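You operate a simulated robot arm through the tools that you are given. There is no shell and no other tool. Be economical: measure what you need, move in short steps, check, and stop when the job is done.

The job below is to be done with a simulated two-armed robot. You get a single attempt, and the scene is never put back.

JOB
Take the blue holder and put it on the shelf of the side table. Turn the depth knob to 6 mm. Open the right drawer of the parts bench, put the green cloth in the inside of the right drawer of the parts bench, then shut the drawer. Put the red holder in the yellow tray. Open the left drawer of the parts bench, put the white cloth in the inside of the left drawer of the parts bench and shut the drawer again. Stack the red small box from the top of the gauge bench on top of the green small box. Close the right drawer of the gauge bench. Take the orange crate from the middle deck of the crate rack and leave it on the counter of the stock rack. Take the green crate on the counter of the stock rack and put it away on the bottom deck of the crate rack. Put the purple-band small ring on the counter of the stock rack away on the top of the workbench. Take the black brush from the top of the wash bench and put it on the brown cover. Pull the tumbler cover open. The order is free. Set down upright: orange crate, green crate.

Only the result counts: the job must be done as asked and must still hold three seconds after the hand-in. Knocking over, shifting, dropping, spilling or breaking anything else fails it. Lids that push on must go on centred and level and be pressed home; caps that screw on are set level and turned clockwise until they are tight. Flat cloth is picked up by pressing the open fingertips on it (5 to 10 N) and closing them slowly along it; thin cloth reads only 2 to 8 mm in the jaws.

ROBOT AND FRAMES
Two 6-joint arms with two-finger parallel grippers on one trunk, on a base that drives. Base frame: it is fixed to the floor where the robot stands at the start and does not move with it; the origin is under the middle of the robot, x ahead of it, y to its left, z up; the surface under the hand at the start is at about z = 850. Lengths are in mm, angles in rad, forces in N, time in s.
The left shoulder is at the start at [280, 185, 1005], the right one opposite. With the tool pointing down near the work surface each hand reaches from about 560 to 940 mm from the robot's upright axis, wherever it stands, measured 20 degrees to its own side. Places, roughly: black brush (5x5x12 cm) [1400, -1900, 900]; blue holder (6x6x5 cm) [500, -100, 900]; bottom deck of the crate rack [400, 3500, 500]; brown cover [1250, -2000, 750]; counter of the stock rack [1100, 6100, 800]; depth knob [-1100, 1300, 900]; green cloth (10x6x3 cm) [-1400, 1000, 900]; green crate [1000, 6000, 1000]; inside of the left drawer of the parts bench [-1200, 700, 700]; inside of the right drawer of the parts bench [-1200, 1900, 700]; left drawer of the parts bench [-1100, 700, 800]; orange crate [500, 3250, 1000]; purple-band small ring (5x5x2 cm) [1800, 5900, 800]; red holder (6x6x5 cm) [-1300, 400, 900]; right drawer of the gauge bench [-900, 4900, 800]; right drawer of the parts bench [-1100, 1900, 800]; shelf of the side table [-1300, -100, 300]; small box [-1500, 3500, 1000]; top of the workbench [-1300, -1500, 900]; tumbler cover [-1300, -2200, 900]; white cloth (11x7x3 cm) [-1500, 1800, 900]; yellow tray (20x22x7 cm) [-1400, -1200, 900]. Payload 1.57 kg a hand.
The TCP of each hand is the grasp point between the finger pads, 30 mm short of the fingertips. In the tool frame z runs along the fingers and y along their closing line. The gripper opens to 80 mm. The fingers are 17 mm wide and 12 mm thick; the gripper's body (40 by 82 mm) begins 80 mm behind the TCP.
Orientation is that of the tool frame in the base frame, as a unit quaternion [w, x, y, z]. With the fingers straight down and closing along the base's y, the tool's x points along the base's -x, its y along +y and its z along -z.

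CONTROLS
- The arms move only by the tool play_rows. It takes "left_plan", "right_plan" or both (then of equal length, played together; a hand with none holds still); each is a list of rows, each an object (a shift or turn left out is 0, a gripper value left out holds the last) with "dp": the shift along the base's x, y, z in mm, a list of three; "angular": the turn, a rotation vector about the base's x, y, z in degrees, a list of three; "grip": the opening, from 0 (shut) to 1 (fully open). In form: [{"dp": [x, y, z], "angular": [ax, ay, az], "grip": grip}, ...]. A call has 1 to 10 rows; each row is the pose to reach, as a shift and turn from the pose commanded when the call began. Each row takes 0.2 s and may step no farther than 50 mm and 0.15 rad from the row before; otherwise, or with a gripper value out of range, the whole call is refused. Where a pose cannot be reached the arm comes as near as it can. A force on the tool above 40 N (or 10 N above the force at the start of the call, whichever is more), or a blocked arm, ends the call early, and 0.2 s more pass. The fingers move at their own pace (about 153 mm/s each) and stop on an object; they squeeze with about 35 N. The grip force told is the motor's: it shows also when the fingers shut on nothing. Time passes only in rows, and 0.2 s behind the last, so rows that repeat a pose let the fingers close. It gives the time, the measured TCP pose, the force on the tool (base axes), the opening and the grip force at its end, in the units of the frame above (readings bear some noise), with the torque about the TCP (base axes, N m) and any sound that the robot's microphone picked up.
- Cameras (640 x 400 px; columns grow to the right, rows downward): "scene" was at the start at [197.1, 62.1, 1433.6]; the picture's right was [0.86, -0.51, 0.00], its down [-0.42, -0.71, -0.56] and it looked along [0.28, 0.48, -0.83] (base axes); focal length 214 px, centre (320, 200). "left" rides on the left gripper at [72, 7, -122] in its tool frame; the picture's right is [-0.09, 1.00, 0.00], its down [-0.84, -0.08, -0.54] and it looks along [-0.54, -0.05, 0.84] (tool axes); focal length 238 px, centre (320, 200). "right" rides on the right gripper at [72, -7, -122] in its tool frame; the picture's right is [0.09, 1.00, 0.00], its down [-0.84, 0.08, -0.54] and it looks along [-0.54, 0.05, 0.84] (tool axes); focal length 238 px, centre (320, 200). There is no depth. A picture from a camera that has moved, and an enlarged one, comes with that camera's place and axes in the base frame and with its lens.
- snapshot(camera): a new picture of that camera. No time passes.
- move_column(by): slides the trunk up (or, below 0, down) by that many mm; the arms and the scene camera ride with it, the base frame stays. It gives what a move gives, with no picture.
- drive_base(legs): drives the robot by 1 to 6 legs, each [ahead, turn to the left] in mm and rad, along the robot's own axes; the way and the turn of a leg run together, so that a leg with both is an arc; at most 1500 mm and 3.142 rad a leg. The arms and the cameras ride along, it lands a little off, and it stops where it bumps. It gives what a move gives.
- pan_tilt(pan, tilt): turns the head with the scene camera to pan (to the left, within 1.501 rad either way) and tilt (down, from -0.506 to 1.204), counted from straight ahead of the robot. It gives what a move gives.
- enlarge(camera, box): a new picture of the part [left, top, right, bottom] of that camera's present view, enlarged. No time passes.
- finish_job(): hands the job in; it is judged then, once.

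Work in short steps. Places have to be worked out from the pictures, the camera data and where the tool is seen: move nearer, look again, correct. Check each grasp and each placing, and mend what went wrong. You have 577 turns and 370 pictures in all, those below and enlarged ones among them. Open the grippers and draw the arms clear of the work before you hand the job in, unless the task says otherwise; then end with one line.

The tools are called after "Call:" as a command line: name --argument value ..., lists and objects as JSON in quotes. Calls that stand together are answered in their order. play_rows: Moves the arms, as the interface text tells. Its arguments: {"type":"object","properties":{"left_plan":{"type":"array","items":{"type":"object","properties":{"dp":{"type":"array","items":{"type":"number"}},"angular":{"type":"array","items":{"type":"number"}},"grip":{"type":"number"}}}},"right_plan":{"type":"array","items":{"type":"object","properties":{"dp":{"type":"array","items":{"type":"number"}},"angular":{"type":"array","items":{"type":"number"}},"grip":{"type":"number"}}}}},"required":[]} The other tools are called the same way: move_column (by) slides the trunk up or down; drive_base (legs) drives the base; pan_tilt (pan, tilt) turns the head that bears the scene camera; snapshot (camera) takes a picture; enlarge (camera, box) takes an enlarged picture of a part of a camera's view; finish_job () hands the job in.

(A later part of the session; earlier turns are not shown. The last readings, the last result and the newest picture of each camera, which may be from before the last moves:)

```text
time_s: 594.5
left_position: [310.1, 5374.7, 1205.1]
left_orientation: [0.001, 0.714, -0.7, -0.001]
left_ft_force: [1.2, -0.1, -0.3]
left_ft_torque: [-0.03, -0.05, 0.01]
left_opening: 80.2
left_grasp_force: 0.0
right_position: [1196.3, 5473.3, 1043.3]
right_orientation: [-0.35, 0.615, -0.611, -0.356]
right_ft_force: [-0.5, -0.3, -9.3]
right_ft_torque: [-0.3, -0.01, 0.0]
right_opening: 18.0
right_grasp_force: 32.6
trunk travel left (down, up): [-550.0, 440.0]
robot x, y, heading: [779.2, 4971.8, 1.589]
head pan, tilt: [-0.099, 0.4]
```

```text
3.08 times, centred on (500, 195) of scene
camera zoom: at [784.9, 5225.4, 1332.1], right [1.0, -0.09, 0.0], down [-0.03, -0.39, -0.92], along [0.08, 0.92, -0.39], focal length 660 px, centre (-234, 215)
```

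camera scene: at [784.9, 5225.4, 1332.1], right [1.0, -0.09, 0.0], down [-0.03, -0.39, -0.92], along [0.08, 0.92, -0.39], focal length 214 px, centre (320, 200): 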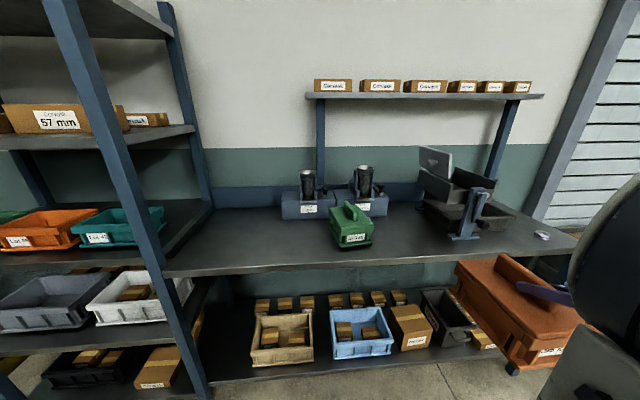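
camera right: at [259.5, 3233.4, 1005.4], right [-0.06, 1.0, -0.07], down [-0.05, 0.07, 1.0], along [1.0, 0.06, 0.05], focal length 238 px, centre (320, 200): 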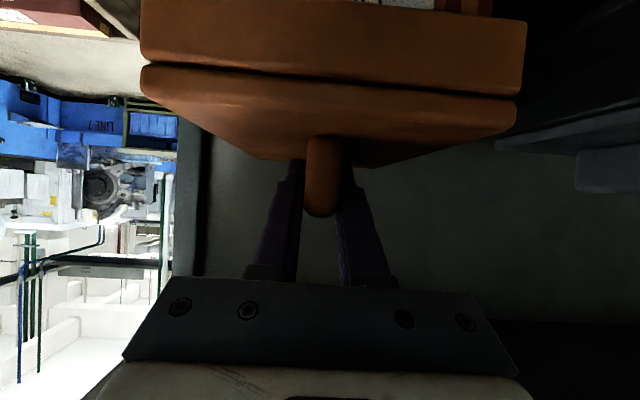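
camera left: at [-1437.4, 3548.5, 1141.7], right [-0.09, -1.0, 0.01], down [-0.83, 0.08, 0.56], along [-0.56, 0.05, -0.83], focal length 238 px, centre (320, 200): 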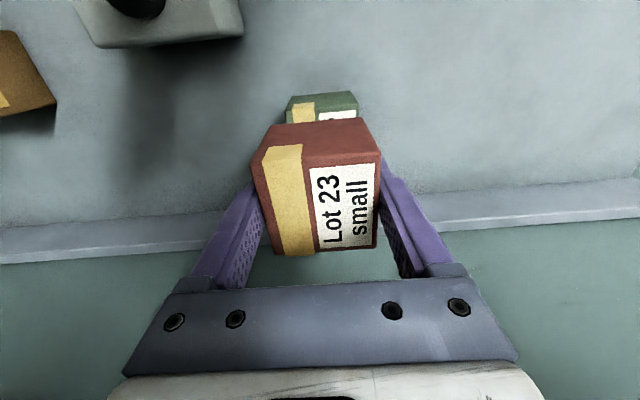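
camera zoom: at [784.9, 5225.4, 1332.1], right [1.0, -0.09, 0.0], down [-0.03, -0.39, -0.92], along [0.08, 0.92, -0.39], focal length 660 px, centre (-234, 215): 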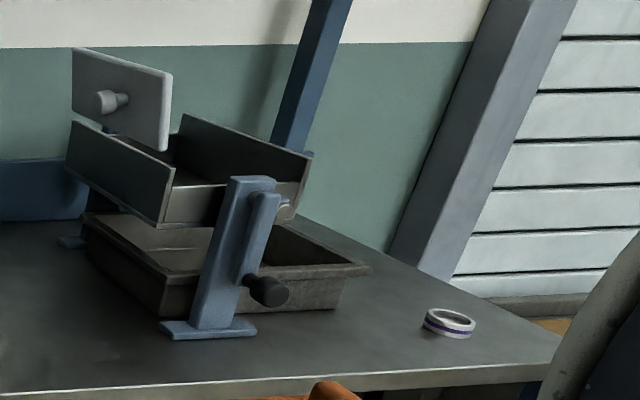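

There is a free stretch on the counter between the green crate and the scale, around x≈1060–1390. I shift the base to x≈990 to place the orange crate there.

Call:
drive_base --legs '[[0, -1.571], [215, 0], [0, 1.555]]'

Call:
snapshot --camera "scene"

```text
time_s: 603.9
left_position: [525.5, 5379.9, 1203.7]
left_orientation: [0.001, 0.714, -0.7, -0.002]
left_ft_force: [-0.1, -0.8, 0.5]
left_ft_torque: [0.01, 0.05, 0.0]
left_opening: 79.9
left_grasp_force: 0.1
right_position: [1412.7, 5476.8, 1043.0]
right_orientation: [-0.349, 0.615, -0.611, -0.356]
right_ft_force: [0.3, -0.1, -9.9]
right_ft_torque: [-0.31, -0.01, 0.02]
right_opening: 18.1
right_grasp_force: 32.6
trunk travel left (down, up): [-550.0, 440.0]
robot x, y, heading: [990.6, 4977.0, 1.586]
head pan, tilt: [-0.099, 0.4]
```

```text
133 pictures are left
camera scene: at [1001.5, 5229.2, 1332.1], right [1.0, -0.09, 0.0], down [-0.03, -0.39, -0.92], along [0.08, 0.92, -0.39], focal length 214 px, centre (320, 200)
```

scene: 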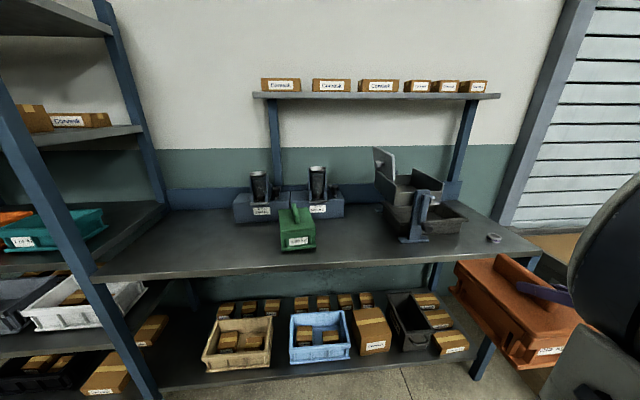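

Triangulation gives the counter at z≈840, front edge y≈5815. I bring the crate over toward [1225,5945], keeping clear of the scale.

Call:
play_rows --right_plan '[{"dp": [-37, 25, 0]}, {"dp": [-75, 50, 0]}, {"dp": [-112, 75, 0]}, {"dp": [-150, 100, 0]}, {"dp": [-187, 125, 0]}, {"dp": [-187, 170, 0]}, {"dp": [-187, 215, 0]}, {"dp": [-187, 260, 0]}, {"dp": [-187, 305, 0]}, {"dp": [-187, 350, 0]}]'

Call:
snapshot --camera "scene"

```text
time_s: 606.0
left_position: [525.8, 5380.1, 1203.5]
left_orientation: [0.001, 0.714, -0.7, -0.001]
left_ft_force: [-0.4, -0.5, -0.2]
left_ft_torque: [0.03, -0.03, 0.0]
left_opening: 80.0
left_grasp_force: 0.0
right_position: [1226.8, 5826.0, 1041.2]
right_orientation: [-0.348, 0.616, -0.611, -0.356]
right_ft_force: [0.4, 0.3, -9.0]
right_ft_torque: [-0.34, -0.02, -0.02]
right_opening: 17.9
right_grasp_force: 32.4
right hand out of reach, approached as far as the arm can: row 2, 3, 4, 5
trunk travel left (down, up): [-550.0, 440.0]
robot x, y, heading: [991.7, 4973.4, 1.583]
head pan, tilt: [-0.099, 0.4]
```

```text
132 pictures are left
camera scene: at [1001.4, 5228.9, 1332.0], right [1.0, -0.09, 0.0], down [-0.03, -0.39, -0.92], along [0.08, 0.92, -0.39], focal length 214 px, centre (320, 200)
```

scene: 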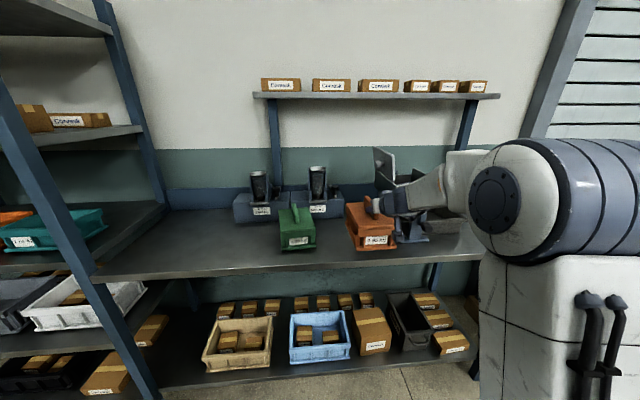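

The crate clears everything. I go 98 mm further in, then lower to contact.

Call:
play_rows --right_plan '[{"dp": [-2, 40, 0]}, {"dp": [-4, 75, 0]}, {"dp": [-4, 99, 0]}, {"dp": [-4, 99, -25]}, {"dp": [-4, 99, -45]}, {"dp": [-4, 99, -56]}, {"dp": [-4, 99, -63]}]'

Call:
enlarge --camera "scene" --box '[260, 170, 460, 290]'

```text
time_s: 607.6
left_position: [526.2, 5380.1, 1203.7]
left_orientation: [0.002, 0.714, -0.7, -0.002]
left_ft_force: [0.4, 0.4, -0.4]
left_ft_torque: [-0.01, 0.04, 0.01]
left_opening: 80.1
left_grasp_force: 0.1
right_position: [1223.6, 5925.3, 978.5]
right_orientation: [-0.349, 0.616, -0.611, -0.356]
right_ft_force: [-0.1, -0.7, -10.3]
right_ft_torque: [-0.3, 0.01, -0.05]
right_opening: 17.9
right_grasp_force: 32.6
trunk travel left (down, up): [-550.0, 440.0]
robot x, y, heading: [992.5, 4974.8, 1.582]
head pan, tilt: [-0.099, 0.4]
```

```text
3.20 times, centred on (360, 230) of scene
camera zoom: at [1001.4, 5229.4, 1332.0], right [1.0, -0.09, 0.0], down [-0.03, -0.39, -0.92], along [0.08, 0.92, -0.39], focal length 686 px, centre (192, 104)
```

zoom: 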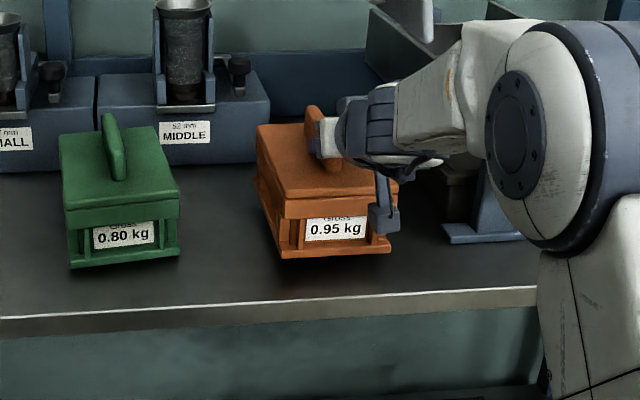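

Almost down. I continue in fine steps to contact.

Call:
play_rows --right_plan '[{"dp": [0, 0, -4]}, {"dp": [0, 0, -8]}, {"dp": [0, 0, -12]}, {"dp": [0, 0, -15]}, {"dp": [0, 0, -18]}, {"dp": [0, 0, -21]}, {"dp": [0, 0, -24]}]'

```text
time_s: 609.2
left_position: [526.4, 5378.6, 1204.1]
left_orientation: [0.001, 0.714, -0.7, -0.002]
left_ft_force: [-0.1, -0.1, 0.1]
left_ft_torque: [-0.01, -0.02, 0.02]
left_opening: 80.1
left_grasp_force: 0.0
right_position: [1222.6, 5928.0, 963.4]
right_orientation: [-0.352, 0.613, -0.607, -0.362]
right_ft_force: [5.6, -1.5, 27.3]
right_ft_torque: [0.03, -0.67, -0.2]
right_opening: 17.7
right_grasp_force: 32.8
trunk travel left (down, up): [-550.0, 440.0]
robot x, y, heading: [996.4, 4975.8, 1.584]
head pan, tilt: [-0.099, 0.4]
```

It rests on the counter. I relieve the pressure and open.

Call:
play_rows --right_plan '[{"dp": [0, 0, 6]}, {"dp": [0, 0, 10]}, {"dp": [0, 0, 10], "grip": 0.5}, {"dp": [0, 0, 10], "grip": 1}, {"dp": [0, 0, 10], "grip": 1}]'

Call:
snapshot --camera "right"

Call:
enlarge --camera "scene" --box '[260, 170, 460, 290]'

```text
time_s: 610.5
left_position: [526.4, 5379.0, 1203.9]
left_orientation: [0.002, 0.714, -0.701, -0.001]
left_ft_force: [0.0, 0.4, -0.6]
left_ft_torque: [0.0, 0.0, 0.0]
left_opening: 80.0
left_grasp_force: 0.0
right_position: [1222.5, 5924.5, 964.3]
right_orientation: [-0.349, 0.615, -0.611, -0.356]
right_ft_force: [-0.2, -0.4, 0.1]
right_ft_torque: [0.01, 0.0, -0.03]
right_opening: 80.1
right_grasp_force: 0.1
trunk travel left (down, up): [-550.0, 440.0]
robot x, y, heading: [994.2, 4975.8, 1.585]
head pan, tilt: [-0.099, 0.4]
```

```text
130 pictures are left
camera right: at [1230.7, 5784.9, 964.4], right [-1.0, -0.06, -0.07], down [-0.07, -0.05, 1.0], along [-0.06, 1.0, 0.04], focal length 238 px, centre (320, 200)
```

right: 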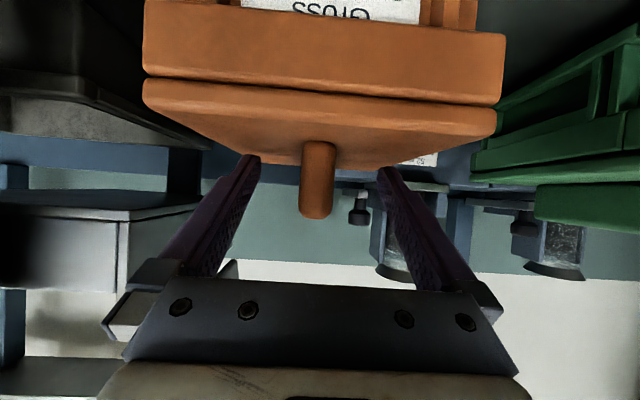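

```text
3.20 times, centred on (360, 230) of scene
camera zoom: at [1001.3, 5228.9, 1332.1], right [1.0, -0.09, 0.0], down [-0.03, -0.39, -0.92], along [0.08, 0.92, -0.39], focal length 686 px, centre (192, 104)
```

zoom: 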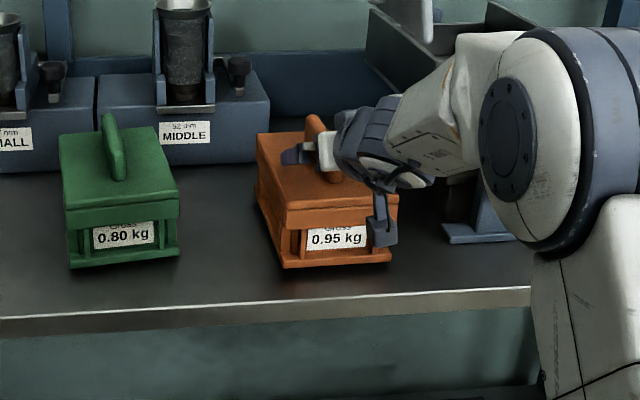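

Orange crate is set down upright. I withdraw the hand and tuck it, then shift to x≈745 for the green crate.

Call:
play_rows --right_plan '[{"dp": [0, -40, 5]}, {"dp": [0, -85, 12]}, {"dp": [0, -130, 30]}, {"dp": [0, -175, 55]}, {"dp": [0, -220, 75]}, {"dp": [10, -265, 80]}, {"dp": [45, -300, 80]}, {"dp": [82, -325, 80]}, {"dp": [120, -350, 80]}, {"dp": [155, -380, 80]}]'

Call:
drive_base --legs '[[0, 1.571], [250, 0], [0, -1.571]]'

Call:
snapshot --camera "scene"

```text
refused: row 4 steps farther than a row can; nothing moved
```

```text
time_s: 613.0
left_position: [376.5, 4933.9, 1203.7]
left_orientation: [0.001, 0.927, -0.375, -0.001]
left_ft_force: [0.0, -0.3, -0.7]
left_ft_torque: [0.0, -0.01, 0.02]
left_opening: 80.0
left_grasp_force: 0.1
right_position: [504.9, 5823.5, 963.6]
right_orientation: [-0.202, 0.797, -0.35, -0.448]
right_ft_force: [0.4, 0.8, 1.0]
right_ft_torque: [0.02, 0.0, -0.01]
right_opening: 80.2
right_grasp_force: 0.0
trunk travel left (down, up): [-550.0, 440.0]
robot x, y, heading: [994.9, 4979.6, 2.357]
head pan, tilt: [-0.099, 0.4]
stopped in leg 1: the force on the tool passed its limit at 94 N (the readings are from after the stop); the commanded pose is now the measured one
```

```text
128 pictures are left
camera scene: at [822.3, 5160.6, 1332.1], right [0.77, 0.64, 0.0], down [0.25, -0.3, -0.92], along [-0.59, 0.71, -0.39], focal length 214 px, centre (320, 200)
```

scene: 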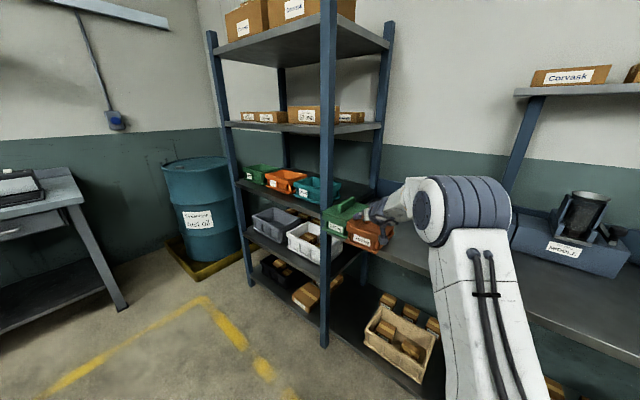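

The rows were refused but the drive still ran: the hand swept the crates along the counter. I stop and examine the state.

Call:
enlarge --camera "scene" --box '[220, 140, 440, 290]'

Call:
snapshot --camera "right"

```text
2.67 times, centred on (330, 215) of scene
camera zoom: at [822.3, 5160.6, 1332.1], right [0.77, 0.64, 0.0], down [0.25, -0.3, -0.92], along [-0.59, 0.71, -0.39], focal length 572 px, centre (293, 160)
```

zoom: 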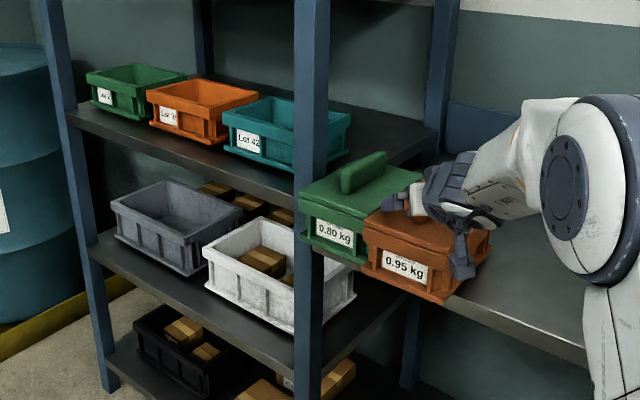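

```text
126 pictures are left
camera right: at [605.6, 5723.5, 965.5], right [-0.7, -0.71, -0.09], down [-0.04, -0.08, 1.0], along [-0.71, 0.7, 0.03], focal length 238 px, centre (320, 200)
```

right: 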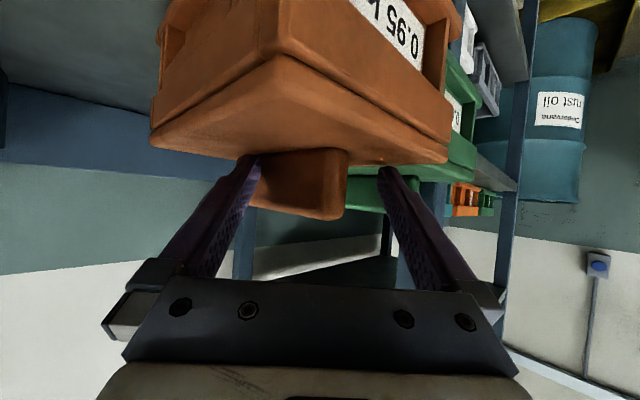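

Both crates are upright at the counter's left end; nothing else seems moved. I lift the hand straight up off the fin.

Call:
play_rows --right_plan '[{"dp": [0, 0, 12]}, {"dp": [0, 0, 25]}, {"dp": [0, 0, 40]}, {"dp": [0, 0, 60]}, {"dp": [0, 0, 80]}]'

Call:
snapshot --camera "right"

```text
time_s: 614.2
left_position: [376.0, 4933.0, 1203.0]
left_orientation: [0.002, 0.927, -0.376, 0.0]
left_ft_force: [-0.2, -0.1, -0.2]
left_ft_torque: [0.0, -0.01, -0.02]
left_opening: 79.8
left_grasp_force: 0.1
right_position: [505.1, 5824.1, 1043.1]
right_orientation: [-0.203, 0.797, -0.351, -0.448]
right_ft_force: [-0.2, -0.6, 0.0]
right_ft_torque: [-0.04, 0.01, -0.04]
right_opening: 79.9
right_grasp_force: 0.1
right hand out of reach, approached as far as the arm can: row 1
trunk travel left (down, up): [-550.0, 440.0]
robot x, y, heading: [993.8, 4976.0, 2.362]
head pan, tilt: [-0.099, 0.4]
```

```text
125 pictures are left
camera right: at [605.2, 5724.6, 1045.1], right [-0.7, -0.71, -0.09], down [-0.04, -0.08, 1.0], along [-0.71, 0.7, 0.03], focal length 238 px, centre (320, 200)
```

right: 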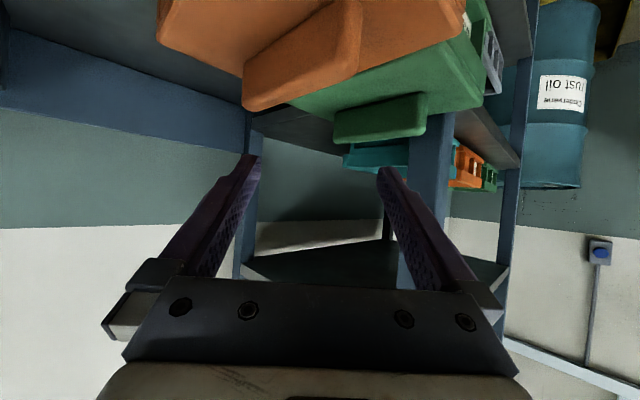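

Free. I draw the hand back away from the counter and look again.

Call:
play_rows --right_plan '[{"dp": [28, -30, 0]}, {"dp": [56, -60, 0]}, {"dp": [84, -90, 0]}, {"dp": [112, -120, 0]}, {"dp": [140, -150, 0]}, {"dp": [168, -180, 0]}]'

Call:
enlarge --camera "scene" --box '[260, 150, 460, 290]'

```text
time_s: 615.6
left_position: [376.6, 4933.7, 1201.9]
left_orientation: [0.002, 0.927, -0.375, -0.001]
left_ft_force: [-0.6, 0.1, 0.1]
left_ft_torque: [-0.05, -0.03, -0.03]
left_opening: 80.1
left_grasp_force: 0.1
right_position: [671.4, 5645.3, 1045.6]
right_orientation: [-0.201, 0.797, -0.35, -0.449]
right_ft_force: [0.6, 0.4, -0.2]
right_ft_torque: [0.01, 0.0, 0.0]
right_opening: 80.1
right_grasp_force: 0.0
trunk travel left (down, up): [-550.0, 440.0]
robot x, y, heading: [996.4, 4977.9, 2.362]
head pan, tilt: [-0.099, 0.4]
```

```text
2.86 times, centred on (360, 220) of scene
camera zoom: at [821.9, 5160.9, 1332.1], right [0.77, 0.64, 0.0], down [0.25, -0.3, -0.92], along [-0.59, 0.71, -0.39], focal length 613 px, centre (206, 143)
```

zoom: 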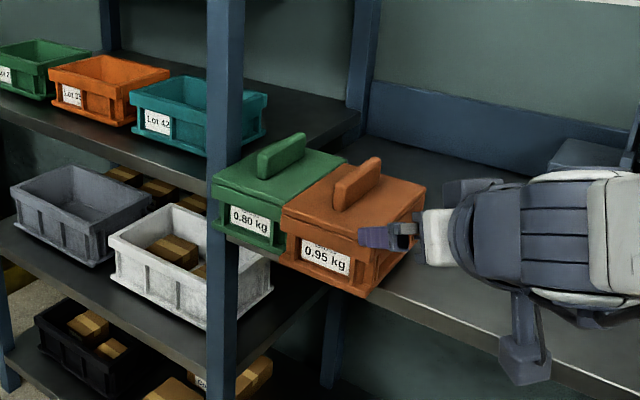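

Both crates overhang the counter's front (orange ~65 mm, green ~37 mm). I'll re-place the orange deeper, then take the green. First I tuck the hand.

Call:
play_rows --right_plan '[{"dp": [40, -3, 0]}, {"dp": [80, -6, 0]}, {"dp": [120, -9, 0]}, {"dp": [160, -12, 0]}, {"dp": [200, -15, 0]}, {"dp": [240, -17, 0]}]'

```text
time_s: 617.0
left_position: [377.4, 4932.6, 1202.8]
left_orientation: [0.002, 0.927, -0.376, 0.0]
left_ft_force: [-0.1, -0.6, -0.3]
left_ft_torque: [-0.01, -0.02, -0.01]
left_opening: 79.8
left_grasp_force: 0.1
right_position: [915.2, 5628.3, 1042.7]
right_orientation: [-0.201, 0.798, -0.349, -0.449]
right_ft_force: [-0.9, 0.0, 0.7]
right_ft_torque: [-0.02, -0.05, -0.01]
right_opening: 79.7
right_grasp_force: 0.0
right hand out of reach, approached as far as the arm can: row 2, 3, 4, 5
trunk travel left (down, up): [-550.0, 440.0]
robot x, y, heading: [990.9, 4975.5, 2.366]
head pan, tilt: [-0.099, 0.4]
```

Now I turn, drive to x≈290, and face the counter.

Call:
drive_base --legs '[[0, 0.776], [700, 0], [0, -1.571]]'

Call:
pan_tilt --pan -0.2 --tilt 0.4

Call:
snapshot --camera "scene"

```text
time_s: 626.6
left_position: [-156.4, 5392.0, 1202.6]
left_orientation: [0.001, 0.708, -0.707, -0.002]
left_ft_force: [0.6, 0.2, 0.2]
left_ft_torque: [0.01, -0.01, 0.0]
left_opening: 79.5
left_grasp_force: 0.1
right_position: [715.9, 5491.5, 1042.3]
right_orientation: [0.36, -0.599, 0.632, 0.334]
right_ft_force: [0.2, -0.2, 0.3]
right_ft_torque: [-0.01, 0.01, 0.06]
right_opening: 80.0
right_grasp_force: 0.0
trunk travel left (down, up): [-550.0, 440.0]
robot x, y, heading: [302.6, 4977.9, 1.563]
head pan, tilt: [-0.099, 0.4]
```

```text
time_s: 627.3
left_position: [-155.6, 5392.9, 1202.7]
left_orientation: [0.002, 0.708, -0.706, -0.001]
left_ft_force: [-0.2, 0.8, 0.1]
left_ft_torque: [0.01, -0.02, -0.03]
left_opening: 80.0
left_grasp_force: 0.1
right_position: [715.7, 5491.9, 1042.0]
right_orientation: [0.36, -0.599, 0.632, 0.335]
right_ft_force: [-1.1, -0.1, 0.0]
right_ft_torque: [-0.03, -0.01, 0.03]
right_opening: 80.1
right_grasp_force: 0.1
trunk travel left (down, up): [-550.0, 440.0]
robot x, y, heading: [302.4, 4976.7, 1.563]
head pan, tilt: [-0.201, 0.4]
```

```text
123 pictures are left
camera scene: at [325.9, 5231.8, 1332.1], right [0.98, -0.21, 0.0], down [-0.08, -0.38, -0.92], along [0.19, 0.9, -0.39], focal length 214 px, centre (320, 200)
```

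scene: 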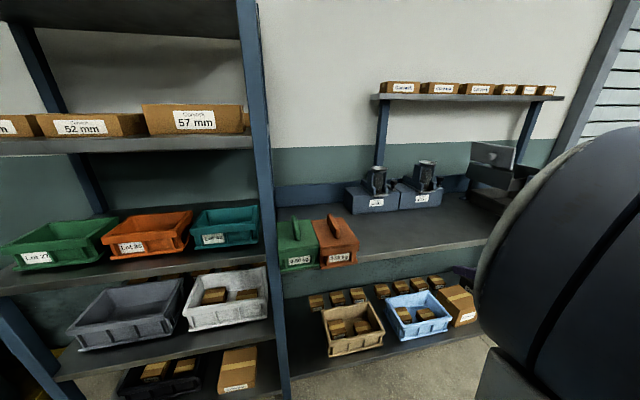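

Call:
enlarge --camera "scene" --box '[240, 180, 400, 290]'

```text
3.64 times, centred on (320, 235) of scene
camera zoom: at [325.9, 5231.8, 1332.1], right [0.98, -0.21, 0.0], down [-0.08, -0.38, -0.92], along [0.19, 0.9, -0.39], focal length 780 px, centre (320, 73)
```

zoom: 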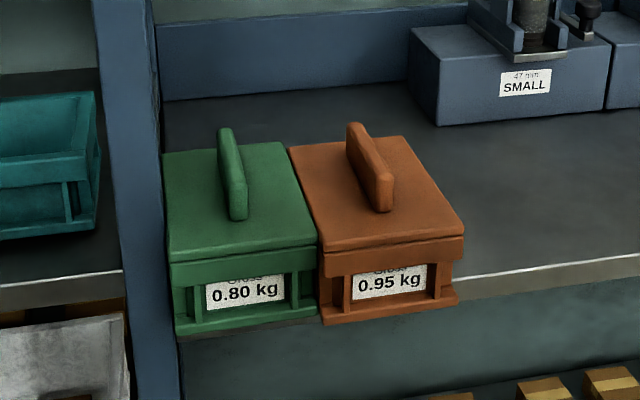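

Orange fin centre is at [503,5852], fin along +y. I turn the base 0.05 rad left to line the right hand up, then check.

Call:
drive_base --legs '[[0, 0.05]]'

```text
time_s: 628.1
left_position: [-176.4, 5368.8, 1203.2]
left_orientation: [0.001, 0.726, -0.688, -0.002]
left_ft_force: [0.6, -0.1, -0.4]
left_ft_torque: [-0.03, -0.01, -0.01]
left_opening: 80.0
left_grasp_force: 0.1
right_position: [689.2, 5512.8, 1044.0]
right_orientation: [0.352, -0.615, 0.616, 0.344]
right_ft_force: [0.1, 0.1, 0.9]
right_ft_torque: [0.0, 0.02, -0.04]
right_opening: 80.1
right_grasp_force: 0.0
trunk travel left (down, up): [-550.0, 440.0]
robot x, y, heading: [305.8, 4979.7, 1.61]
head pan, tilt: [-0.201, 0.4]
```

I bring the hand to a pre-grasp point in front of the orange fin.

Call:
play_rows --right_plan '[{"dp": [-31, 34, -7], "angular": [0.3, 0.1, 0.2]}, {"dp": [-62, 68, -14], "angular": [0.6, 0.3, 0.3]}, {"dp": [-93, 103, -22], "angular": [0.9, 0.4, 0.5]}, {"dp": [-124, 138, -29], "angular": [1.2, 0.5, 0.5]}, {"dp": [-155, 172, -36], "angular": [1.2, 0.5, 0.5]}, {"dp": [-186, 205, -44], "angular": [1.2, 0.5, 0.5]}]'

Call:
snapshot --camera "right"

```text
time_s: 629.5
left_position: [-176.4, 5367.6, 1204.0]
left_orientation: [0.001, 0.725, -0.688, -0.001]
left_ft_force: [-0.2, -1.0, -0.3]
left_ft_torque: [0.07, 0.03, -0.01]
left_opening: 80.0
left_grasp_force: 0.0
right_position: [506.4, 5716.1, 998.8]
right_orientation: [-0.352, 0.614, -0.612, -0.354]
right_ft_force: [0.0, 0.0, 0.5]
right_ft_torque: [-0.01, 0.0, 0.06]
right_opening: 80.1
right_grasp_force: 0.1
right hand out of reach, approached as far as the arm can: row 2
trunk travel left (down, up): [-550.0, 440.0]
robot x, y, heading: [305.5, 4977.9, 1.61]
head pan, tilt: [-0.201, 0.4]
```

```text
121 pictures are left
camera right: at [513.4, 5575.9, 996.8], right [-1.0, -0.05, -0.08], down [-0.08, -0.05, 1.0], along [-0.05, 1.0, 0.05], focal length 238 px, centre (320, 200)
```

right: 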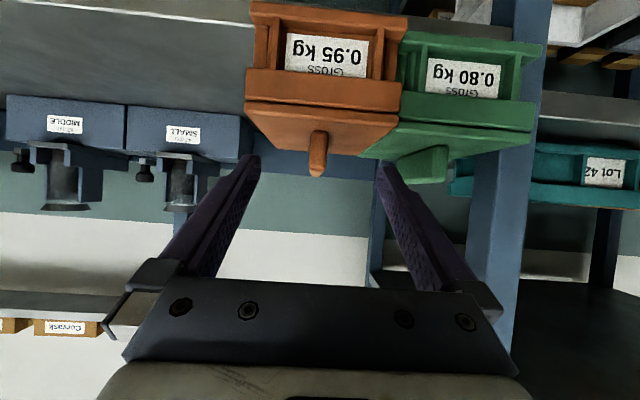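

Aligned with the fin. I advance to y=5850 at z≈969 in steps.

Call:
play_rows --right_plan '[{"dp": [-2, 30, -20]}, {"dp": [-2, 65, -29]}, {"dp": [-2, 100, -30]}, {"dp": [-2, 132, -30]}]'

Call:
snapshot --camera "right"

```text
time_s: 630.5
left_position: [-176.2, 5367.5, 1203.5]
left_orientation: [0.002, 0.726, -0.688, -0.002]
left_ft_force: [0.1, -0.1, -0.1]
left_ft_torque: [0.02, -0.02, 0.01]
left_opening: 79.9
left_grasp_force: 0.1
right_position: [502.1, 5850.6, 969.0]
right_orientation: [-0.352, 0.613, -0.612, -0.354]
right_ft_force: [0.0, -0.5, -0.2]
right_ft_torque: [0.01, 0.01, 0.03]
right_opening: 80.0
right_grasp_force: 0.0
trunk travel left (down, up): [-550.0, 440.0]
robot x, y, heading: [307.1, 4977.7, 1.614]
head pan, tilt: [-0.201, 0.4]
```

```text
120 pictures are left
camera right: at [509.1, 5708.7, 967.7], right [-1.0, -0.05, -0.08], down [-0.08, -0.05, 1.0], along [-0.05, 1.0, 0.05], focal length 238 px, centre (320, 200)
```

right: 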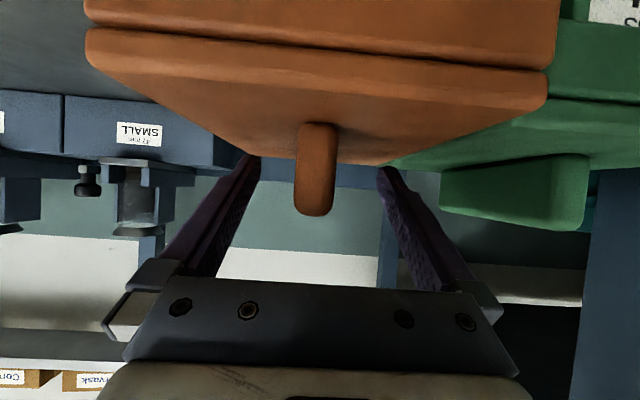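

Same picture as the first grasp. I close and lift 30 mm.

Call:
play_rows --right_plan '[{"dp": [0, 2, -2], "grip": 0.5}, {"dp": [0, 2, -2], "grip": 0.15}, {"dp": [0, 2, -2], "grip": 0.1}, {"dp": [0, 2, -2], "grip": 0.1}, {"dp": [0, 2, 8]}, {"dp": [0, 2, 20]}, {"dp": [0, 2, 35]}]'

Call:
snapshot --camera "scene"

```text
time_s: 632.1
left_position: [-177.3, 5368.5, 1203.1]
left_orientation: [0.001, 0.726, -0.688, -0.002]
left_ft_force: [0.4, 0.0, -0.5]
left_ft_torque: [0.0, 0.01, 0.02]
left_opening: 79.8
left_grasp_force: 0.0
right_position: [502.6, 5850.0, 1004.4]
right_orientation: [0.353, -0.612, 0.613, 0.353]
right_ft_force: [11.8, 0.0, -11.5]
right_ft_torque: [-0.2, -0.76, -0.32]
right_opening: 18.8
right_grasp_force: 33.1
trunk travel left (down, up): [-550.0, 440.0]
robot x, y, heading: [305.6, 4983.7, 1.615]
head pan, tilt: [-0.201, 0.4]
```

```text
119 pictures are left
camera scene: at [313.9, 5233.1, 1331.9], right [0.99, -0.16, 0.0], down [-0.06, -0.38, -0.92], along [0.14, 0.91, -0.39], focal length 214 px, centre (320, 200)
```

scene: 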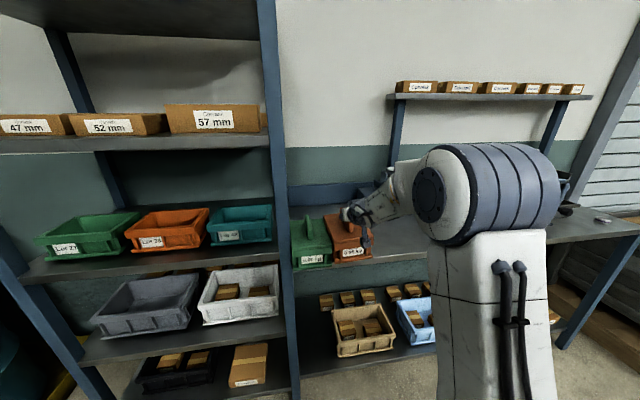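

Gripped; it rubs on the green crate, so I move it right and deeper: to about [650,5925].

Call:
play_rows --right_plan '[{"dp": [15, 0, 5]}, {"dp": [50, 5, 15]}, {"dp": [90, 25, 20]}, {"dp": [125, 50, 20]}, {"dp": [148, 75, 20]}]'

Call:
enlarge --camera "scene" --box '[260, 170, 460, 290]'

```text
time_s: 633.3
left_position: [-176.4, 5368.5, 1202.5]
left_orientation: [0.001, 0.726, -0.688, -0.002]
left_ft_force: [0.6, -0.4, -0.7]
left_ft_torque: [-0.01, 0.02, -0.02]
left_opening: 80.1
left_grasp_force: 0.1
right_position: [648.9, 5927.2, 1023.1]
right_orientation: [-0.352, 0.613, -0.613, -0.354]
right_ft_force: [0.1, -0.2, -8.7]
right_ft_torque: [-0.14, -0.03, -0.01]
right_opening: 17.6
right_grasp_force: 32.3
trunk travel left (down, up): [-550.0, 440.0]
robot x, y, heading: [303.8, 4984.1, 1.609]
head pan, tilt: [-0.201, 0.4]
```

```text
3.20 times, centred on (360, 230) of scene
camera zoom: at [313.4, 5232.8, 1332.0], right [0.99, -0.16, 0.0], down [-0.06, -0.38, -0.92], along [0.14, 0.91, -0.39], focal length 686 px, centre (192, 104)
```

zoom: 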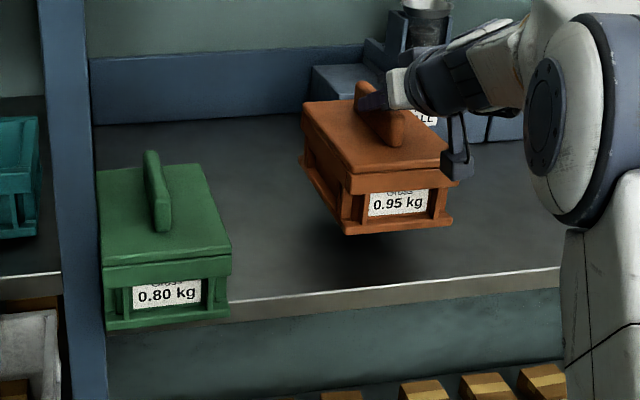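

Free and level. I lower it to the counter.

Call:
play_rows --right_plan '[{"dp": [0, 0, -25]}, {"dp": [0, 0, -40]}, {"dp": [0, 0, -48]}, {"dp": [0, 0, -54]}, {"dp": [0, 0, -58]}, {"dp": [0, 0, -61]}, {"dp": [0, 0, -64]}]'

```text
time_s: 634.9
left_position: [-178.8, 5366.3, 1204.5]
left_orientation: [0.001, 0.726, -0.688, -0.001]
left_ft_force: [0.9, 0.3, 0.3]
left_ft_torque: [-0.01, -0.01, 0.01]
left_opening: 80.3
left_grasp_force: 0.0
right_position: [649.6, 5927.1, 970.2]
right_orientation: [-0.359, 0.61, -0.609, -0.358]
right_ft_force: [1.7, -4.5, 37.3]
right_ft_torque: [-2.06, 0.52, 0.01]
right_opening: 18.0
right_grasp_force: 32.4
trunk travel left (down, up): [-550.0, 440.0]
robot x, y, heading: [305.2, 4979.4, 1.62]
head pan, tilt: [-0.201, 0.4]
```

In contact. I relieve 10 mm of command and open.

Call:
play_rows --right_plan '[{"dp": [0, 0, 5]}, {"dp": [0, 0, 9]}, {"dp": [0, 0, 9], "grip": 0.5}, {"dp": [0, 0, 9], "grip": 1}, {"dp": [0, 0, 9], "grip": 1}]'

Call:
enlarge --camera "scene" --box '[260, 170, 460, 290]'

```text
time_s: 636.1
left_position: [-176.9, 5368.3, 1203.2]
left_orientation: [0.001, 0.726, -0.688, -0.001]
left_ft_force: [0.8, 0.0, 0.4]
left_ft_torque: [0.02, 0.0, 0.04]
left_opening: 80.0
left_grasp_force: 0.0
right_position: [649.1, 5927.4, 968.1]
right_orientation: [0.353, -0.612, 0.612, 0.354]
right_ft_force: [0.3, 1.1, -0.3]
right_ft_torque: [0.01, 0.03, -0.01]
right_opening: 80.0
right_grasp_force: 0.0
trunk travel left (down, up): [-550.0, 440.0]
robot x, y, heading: [302.7, 4978.3, 1.613]
head pan, tilt: [-0.201, 0.4]
```

```text
3.20 times, centred on (360, 230) of scene
camera zoom: at [313.3, 5232.6, 1332.1], right [0.99, -0.16, 0.0], down [-0.06, -0.38, -0.92], along [0.14, 0.91, -0.39], focal length 686 px, centre (192, 104)
```

zoom: 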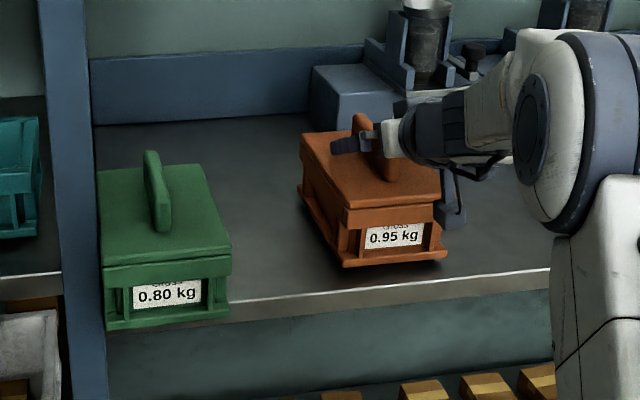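

Orange crate is fully on the counter now. I withdraw straight back.

Call:
play_rows --right_plan '[{"dp": [0, -40, 4]}, {"dp": [0, -85, 8]}, {"dp": [0, -128, 15]}, {"dp": [0, -170, 25]}, {"dp": [0, -210, 35]}]'

Call:
enlarge --camera "scene" --box '[260, 170, 460, 290]'

```text
time_s: 637.3
left_position: [-176.8, 5368.2, 1203.6]
left_orientation: [0.001, 0.726, -0.688, -0.001]
left_ft_force: [0.6, -0.2, 0.1]
left_ft_torque: [-0.06, 0.0, 0.02]
left_opening: 80.0
left_grasp_force: 0.0
right_position: [647.3, 5715.7, 1002.9]
right_orientation: [-0.354, 0.612, -0.611, -0.355]
right_ft_force: [0.7, -0.2, -0.1]
right_ft_torque: [0.0, -0.02, 0.01]
right_opening: 80.3
right_grasp_force: 0.1
trunk travel left (down, up): [-550.0, 440.0]
robot x, y, heading: [302.1, 4982.0, 1.616]
head pan, tilt: [-0.201, 0.4]
```

```text
3.20 times, centred on (360, 230) of scene
camera zoom: at [313.3, 5232.9, 1332.1], right [0.99, -0.16, 0.0], down [-0.06, -0.38, -0.92], along [0.14, 0.91, -0.39], focal length 686 px, centre (192, 104)
```

zoom: 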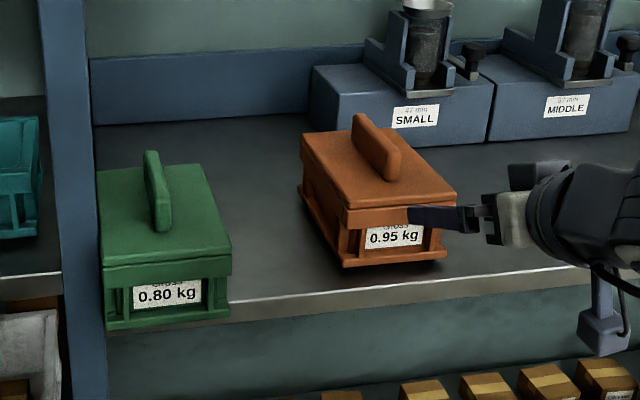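

I check whether the V-blocks were touched by the sweep, with a close look.

Call:
enlarge --camera "scene" --box '[330, 160, 460, 240]'

```text
4.92 times, centred on (395, 200) of scene
camera zoom: at [313.3, 5232.9, 1332.1], right [0.99, -0.16, 0.0], down [-0.06, -0.38, -0.92], along [0.14, 0.91, -0.39], focal length 1056 px, centre (-49, 200)
```

zoom: 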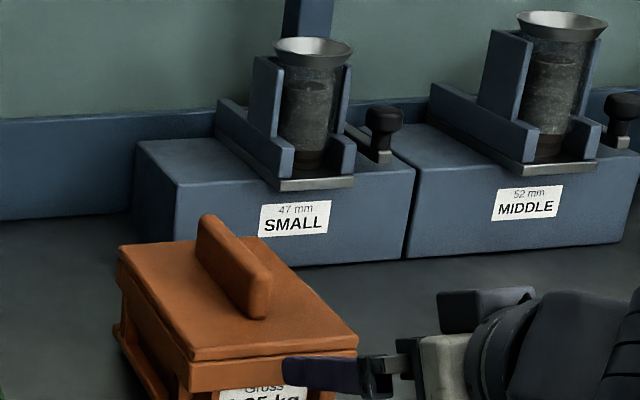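

The blocks are unmoved (front still at y≈6150). I tuck the hand before moving the base for the green crate.

Call:
play_rows --right_plan '[{"dp": [0, -45, 8]}, {"dp": [5, -90, 16]}, {"dp": [15, -135, 24]}, {"dp": [40, -175, 32]}, {"dp": [70, -210, 40]}]'

```text
time_s: 638.5
left_position: [-178.0, 5368.1, 1203.3]
left_orientation: [0.001, 0.726, -0.688, -0.002]
left_ft_force: [0.8, 0.6, 0.3]
left_ft_torque: [-0.01, -0.01, -0.01]
left_opening: 79.9
left_grasp_force: 0.0
right_position: [720.3, 5508.0, 1042.4]
right_orientation: [-0.353, 0.613, -0.612, -0.354]
right_ft_force: [0.3, 0.6, -0.1]
right_ft_torque: [-0.01, -0.03, -0.05]
right_opening: 79.9
right_grasp_force: 0.0
trunk travel left (down, up): [-550.0, 440.0]
robot x, y, heading: [306.8, 4980.8, 1.618]
head pan, tilt: [-0.201, 0.4]
```

Call:
drive_base --legs '[[0, 1.524], [175, 0], [0, -1.55]]'

Call:
snapshot --camera "scene"

```text
time_s: 647.4
left_position: [-354.2, 5363.7, 1203.7]
left_orientation: [0.001, 0.728, -0.685, -0.001]
left_ft_force: [0.4, 0.2, 0.5]
left_ft_torque: [0.02, 0.02, -0.02]
left_opening: 80.2
left_grasp_force: 0.1
right_position: [542.3, 5510.7, 1042.4]
right_orientation: [-0.352, 0.615, -0.609, -0.357]
right_ft_force: [0.1, -0.7, -0.6]
right_ft_torque: [-0.02, 0.03, -0.02]
right_opening: 79.9
right_grasp_force: 0.1
trunk travel left (down, up): [-550.0, 440.0]
robot x, y, heading: [129.3, 4977.1, 1.622]
head pan, tilt: [-0.201, 0.4]
```

```text
114 pictures are left
camera scene: at [136.4, 5232.0, 1332.1], right [0.99, -0.15, 0.0], down [-0.06, -0.38, -0.92], along [0.14, 0.91, -0.39], focal length 214 px, centre (320, 200)
```

scene: 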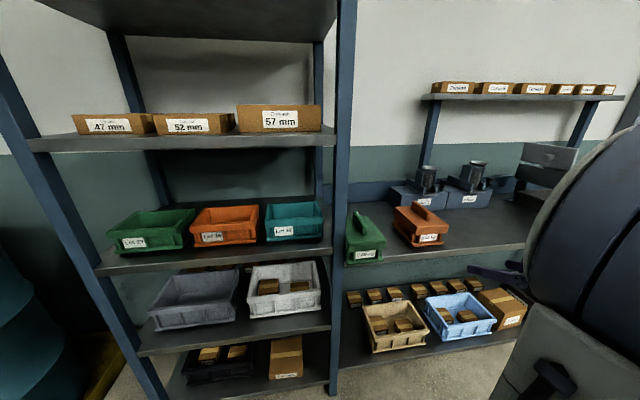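

Call:
enlarge --camera "scene" --box '[320, 190, 460, 280]'

```text
4.44 times, centred on (390, 235) of scene
camera zoom: at [136.4, 5232.0, 1332.1], right [0.99, -0.15, 0.0], down [-0.06, -0.38, -0.92], along [0.14, 0.91, -0.39], focal length 953 px, centre (9, 44)
```

zoom: 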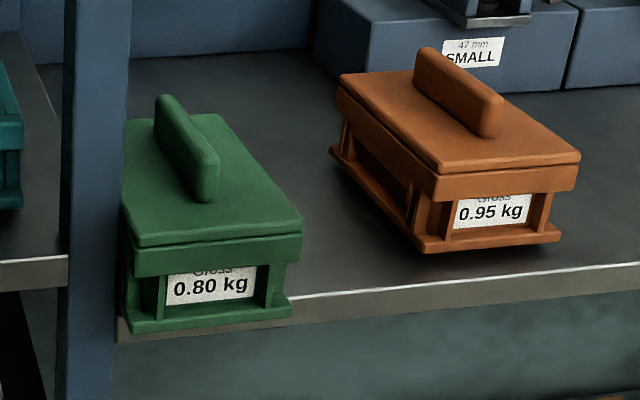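

Green fin is at x≈370, y 5798–5915. I bring the hand to the pre-grasp point with the fingers narrowed to 52 mm (a post is close on the left).

Call:
play_rows --right_plan '[{"dp": [-29, 34, -6], "grip": 0.65}, {"dp": [-58, 68, -12]}, {"dp": [-87, 102, -18]}, {"dp": [-116, 137, -24]}, {"dp": [-145, 172, -30]}, {"dp": [-171, 207, -37]}]'

Call:
snapshot --camera "right"

```text
time_s: 648.8
left_position: [-354.3, 5363.7, 1202.3]
left_orientation: [0.002, 0.729, -0.685, -0.001]
left_ft_force: [0.2, 0.0, 0.2]
left_ft_torque: [0.0, -0.01, 0.0]
left_opening: 80.0
left_grasp_force: 0.2
right_position: [371.2, 5716.7, 1002.5]
right_orientation: [-0.352, 0.615, -0.609, -0.355]
right_ft_force: [0.7, 0.3, 0.5]
right_ft_torque: [-0.02, -0.02, 0.0]
right_opening: 52.2
right_grasp_force: 0.0
trunk travel left (down, up): [-550.0, 440.0]
robot x, y, heading: [130.3, 4979.9, 1.62]
head pan, tilt: [-0.201, 0.4]
```

```text
112 pictures are left
camera right: at [378.1, 5575.5, 1003.0], right [-1.0, -0.06, -0.08], down [-0.08, -0.05, 1.0], along [-0.06, 1.0, 0.05], focal length 238 px, centre (320, 200)
```

right: 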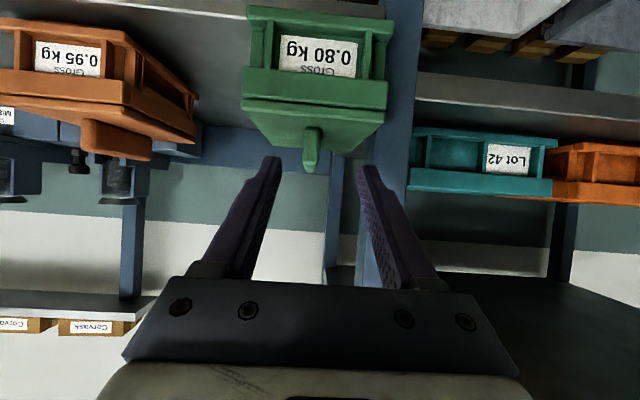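

Fin is about 3 mm to the right of centre. I advance to y≈5855, z≈968.

Call:
play_rows --right_plan '[{"dp": [3, 30, -20]}, {"dp": [3, 65, -32]}, {"dp": [3, 100, -34]}, {"dp": [3, 137, -34]}]'

Call:
snapshot --camera "right"

```text
time_s: 649.8
left_position: [-354.8, 5362.2, 1202.4]
left_orientation: [0.001, 0.729, -0.685, -0.002]
left_ft_force: [-0.2, 0.3, -0.1]
left_ft_torque: [0.02, -0.04, 0.02]
left_opening: 80.1
left_grasp_force: 0.0
right_position: [373.2, 5855.2, 972.2]
right_orientation: [-0.352, 0.615, -0.61, -0.355]
right_ft_force: [0.0, -0.6, 0.8]
right_ft_torque: [0.01, -0.02, -0.02]
right_opening: 52.0
right_grasp_force: 0.1
trunk travel left (down, up): [-550.0, 440.0]
robot x, y, heading: [128.8, 4980.6, 1.621]
head pan, tilt: [-0.201, 0.4]
```

```text
111 pictures are left
camera right: at [380.9, 5714.8, 970.7], right [-1.0, -0.06, -0.08], down [-0.08, -0.05, 1.0], along [-0.06, 1.0, 0.05], focal length 238 px, centre (320, 200)
```

right: 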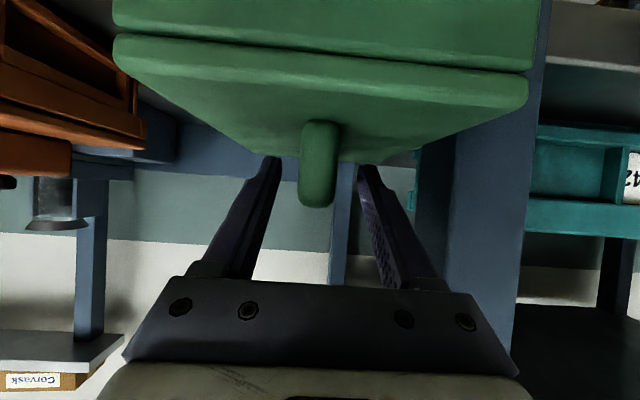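

Fin is between the fingers. I close and lift 40 mm.

Call:
play_rows --right_plan '[{"dp": [0, 2, -4], "grip": 0.3}, {"dp": [0, 2, -4], "grip": 0.1}, {"dp": [0, 2, -4], "grip": 0.1}, {"dp": [0, 2, -4], "grip": 0.1}, {"dp": [0, 2, 8]}, {"dp": [2, 2, 22]}, {"dp": [4, 2, 38]}]'

Call:
enlarge --camera "scene" --box '[320, 180, 460, 280]'

```text
time_s: 651.4
left_position: [-355.0, 5363.2, 1202.7]
left_orientation: [0.001, 0.729, -0.684, -0.001]
left_ft_force: [0.5, -0.1, 0.9]
left_ft_torque: [0.0, -0.01, 0.04]
left_opening: 80.0
left_grasp_force: 0.0
right_position: [376.2, 5857.5, 1010.1]
right_orientation: [-0.351, 0.616, -0.608, -0.357]
right_ft_force: [-0.3, -0.5, -6.9]
right_ft_torque: [-0.14, -0.02, -0.04]
right_opening: 18.2
right_grasp_force: 32.9
trunk travel left (down, up): [-550.0, 440.0]
robot x, y, heading: [130.9, 4977.6, 1.627]
head pan, tilt: [-0.201, 0.4]
```

```text
4.00 times, centred on (390, 230) of scene
camera zoom: at [136.5, 5232.5, 1332.1], right [0.99, -0.15, 0.0], down [-0.06, -0.39, -0.92], along [0.14, 0.91, -0.39], focal length 858 px, centre (40, 80)
```

zoom: 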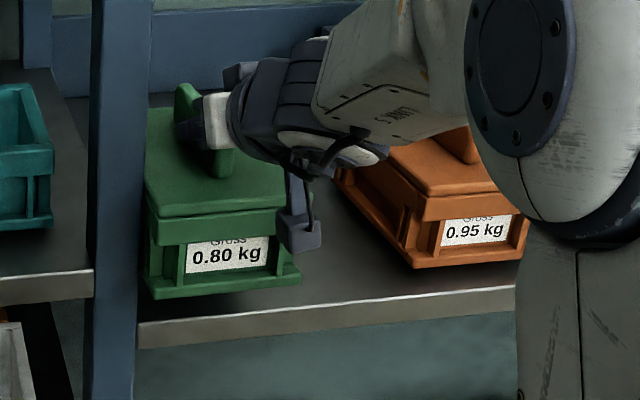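

Green crate lifted (6.9 N). I withdraw it straight back.

Call:
play_rows --right_plan '[{"dp": [3, -40, 3]}, {"dp": [6, -82, 6]}, {"dp": [8, -125, 10]}, {"dp": [10, -168, 15]}, {"dp": [15, -210, 20]}, {"dp": [35, -245, 25]}, {"dp": [65, -280, 30]}, {"dp": [100, -310, 33]}, {"dp": [135, -335, 33]}]'

Call:
snapshot --camera "scene"

```text
time_s: 653.4
left_position: [-356.0, 5363.1, 1203.4]
left_orientation: [0.001, 0.729, -0.684, -0.002]
left_ft_force: [0.3, -0.5, 0.2]
left_ft_torque: [0.01, -0.01, 0.02]
left_opening: 80.1
left_grasp_force: 0.0
right_position: [512.6, 5522.1, 1043.7]
right_orientation: [-0.351, 0.616, -0.609, -0.355]
right_ft_force: [-0.4, -0.4, -6.8]
right_ft_torque: [-0.19, 0.01, -0.02]
right_opening: 17.9
right_grasp_force: 32.4
right hand out of reach, approached as far as the arm can: row 6, 7
trunk travel left (down, up): [-550.0, 440.0]
robot x, y, heading: [131.2, 4979.4, 1.624]
head pan, tilt: [-0.201, 0.4]
```

```text
109 pictures are left
camera scene: at [136.3, 5232.2, 1332.1], right [0.99, -0.15, 0.0], down [-0.06, -0.39, -0.92], along [0.14, 0.91, -0.39], focal length 214 px, centre (320, 200)
```

scene: 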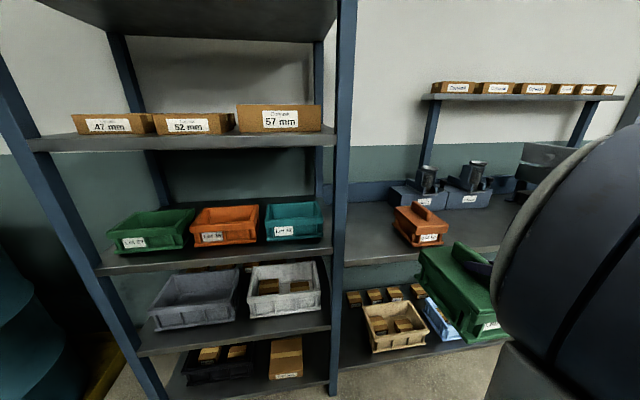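

Green crate is in hand. Bottom deck's free centre lane is y≈3368–3613. I travel: west to x≈-390 first.

Call:
drive_base --legs '[[0, 1.517], [520, 0]]'

```text
time_s: 660.2
left_position: [-776.5, 4489.8, 1202.9]
left_orientation: [0.002, 1.0, 0.021, 0.0]
left_ft_force: [0.1, 0.5, -0.3]
left_ft_torque: [0.01, -0.01, 0.02]
left_opening: 79.9
left_grasp_force: 0.0
right_position: [-916.0, 5359.6, 1041.7]
right_orientation: [-0.003, 0.866, -0.006, -0.5]
right_ft_force: [-0.8, 0.0, -7.1]
right_ft_torque: [-0.01, -0.18, 0.01]
right_opening: 17.9
right_grasp_force: 32.8
trunk travel left (down, up): [-550.0, 440.0]
robot x, y, heading: [-378.0, 4965.8, -3.112]
head pan, tilt: [-0.201, 0.4]
```

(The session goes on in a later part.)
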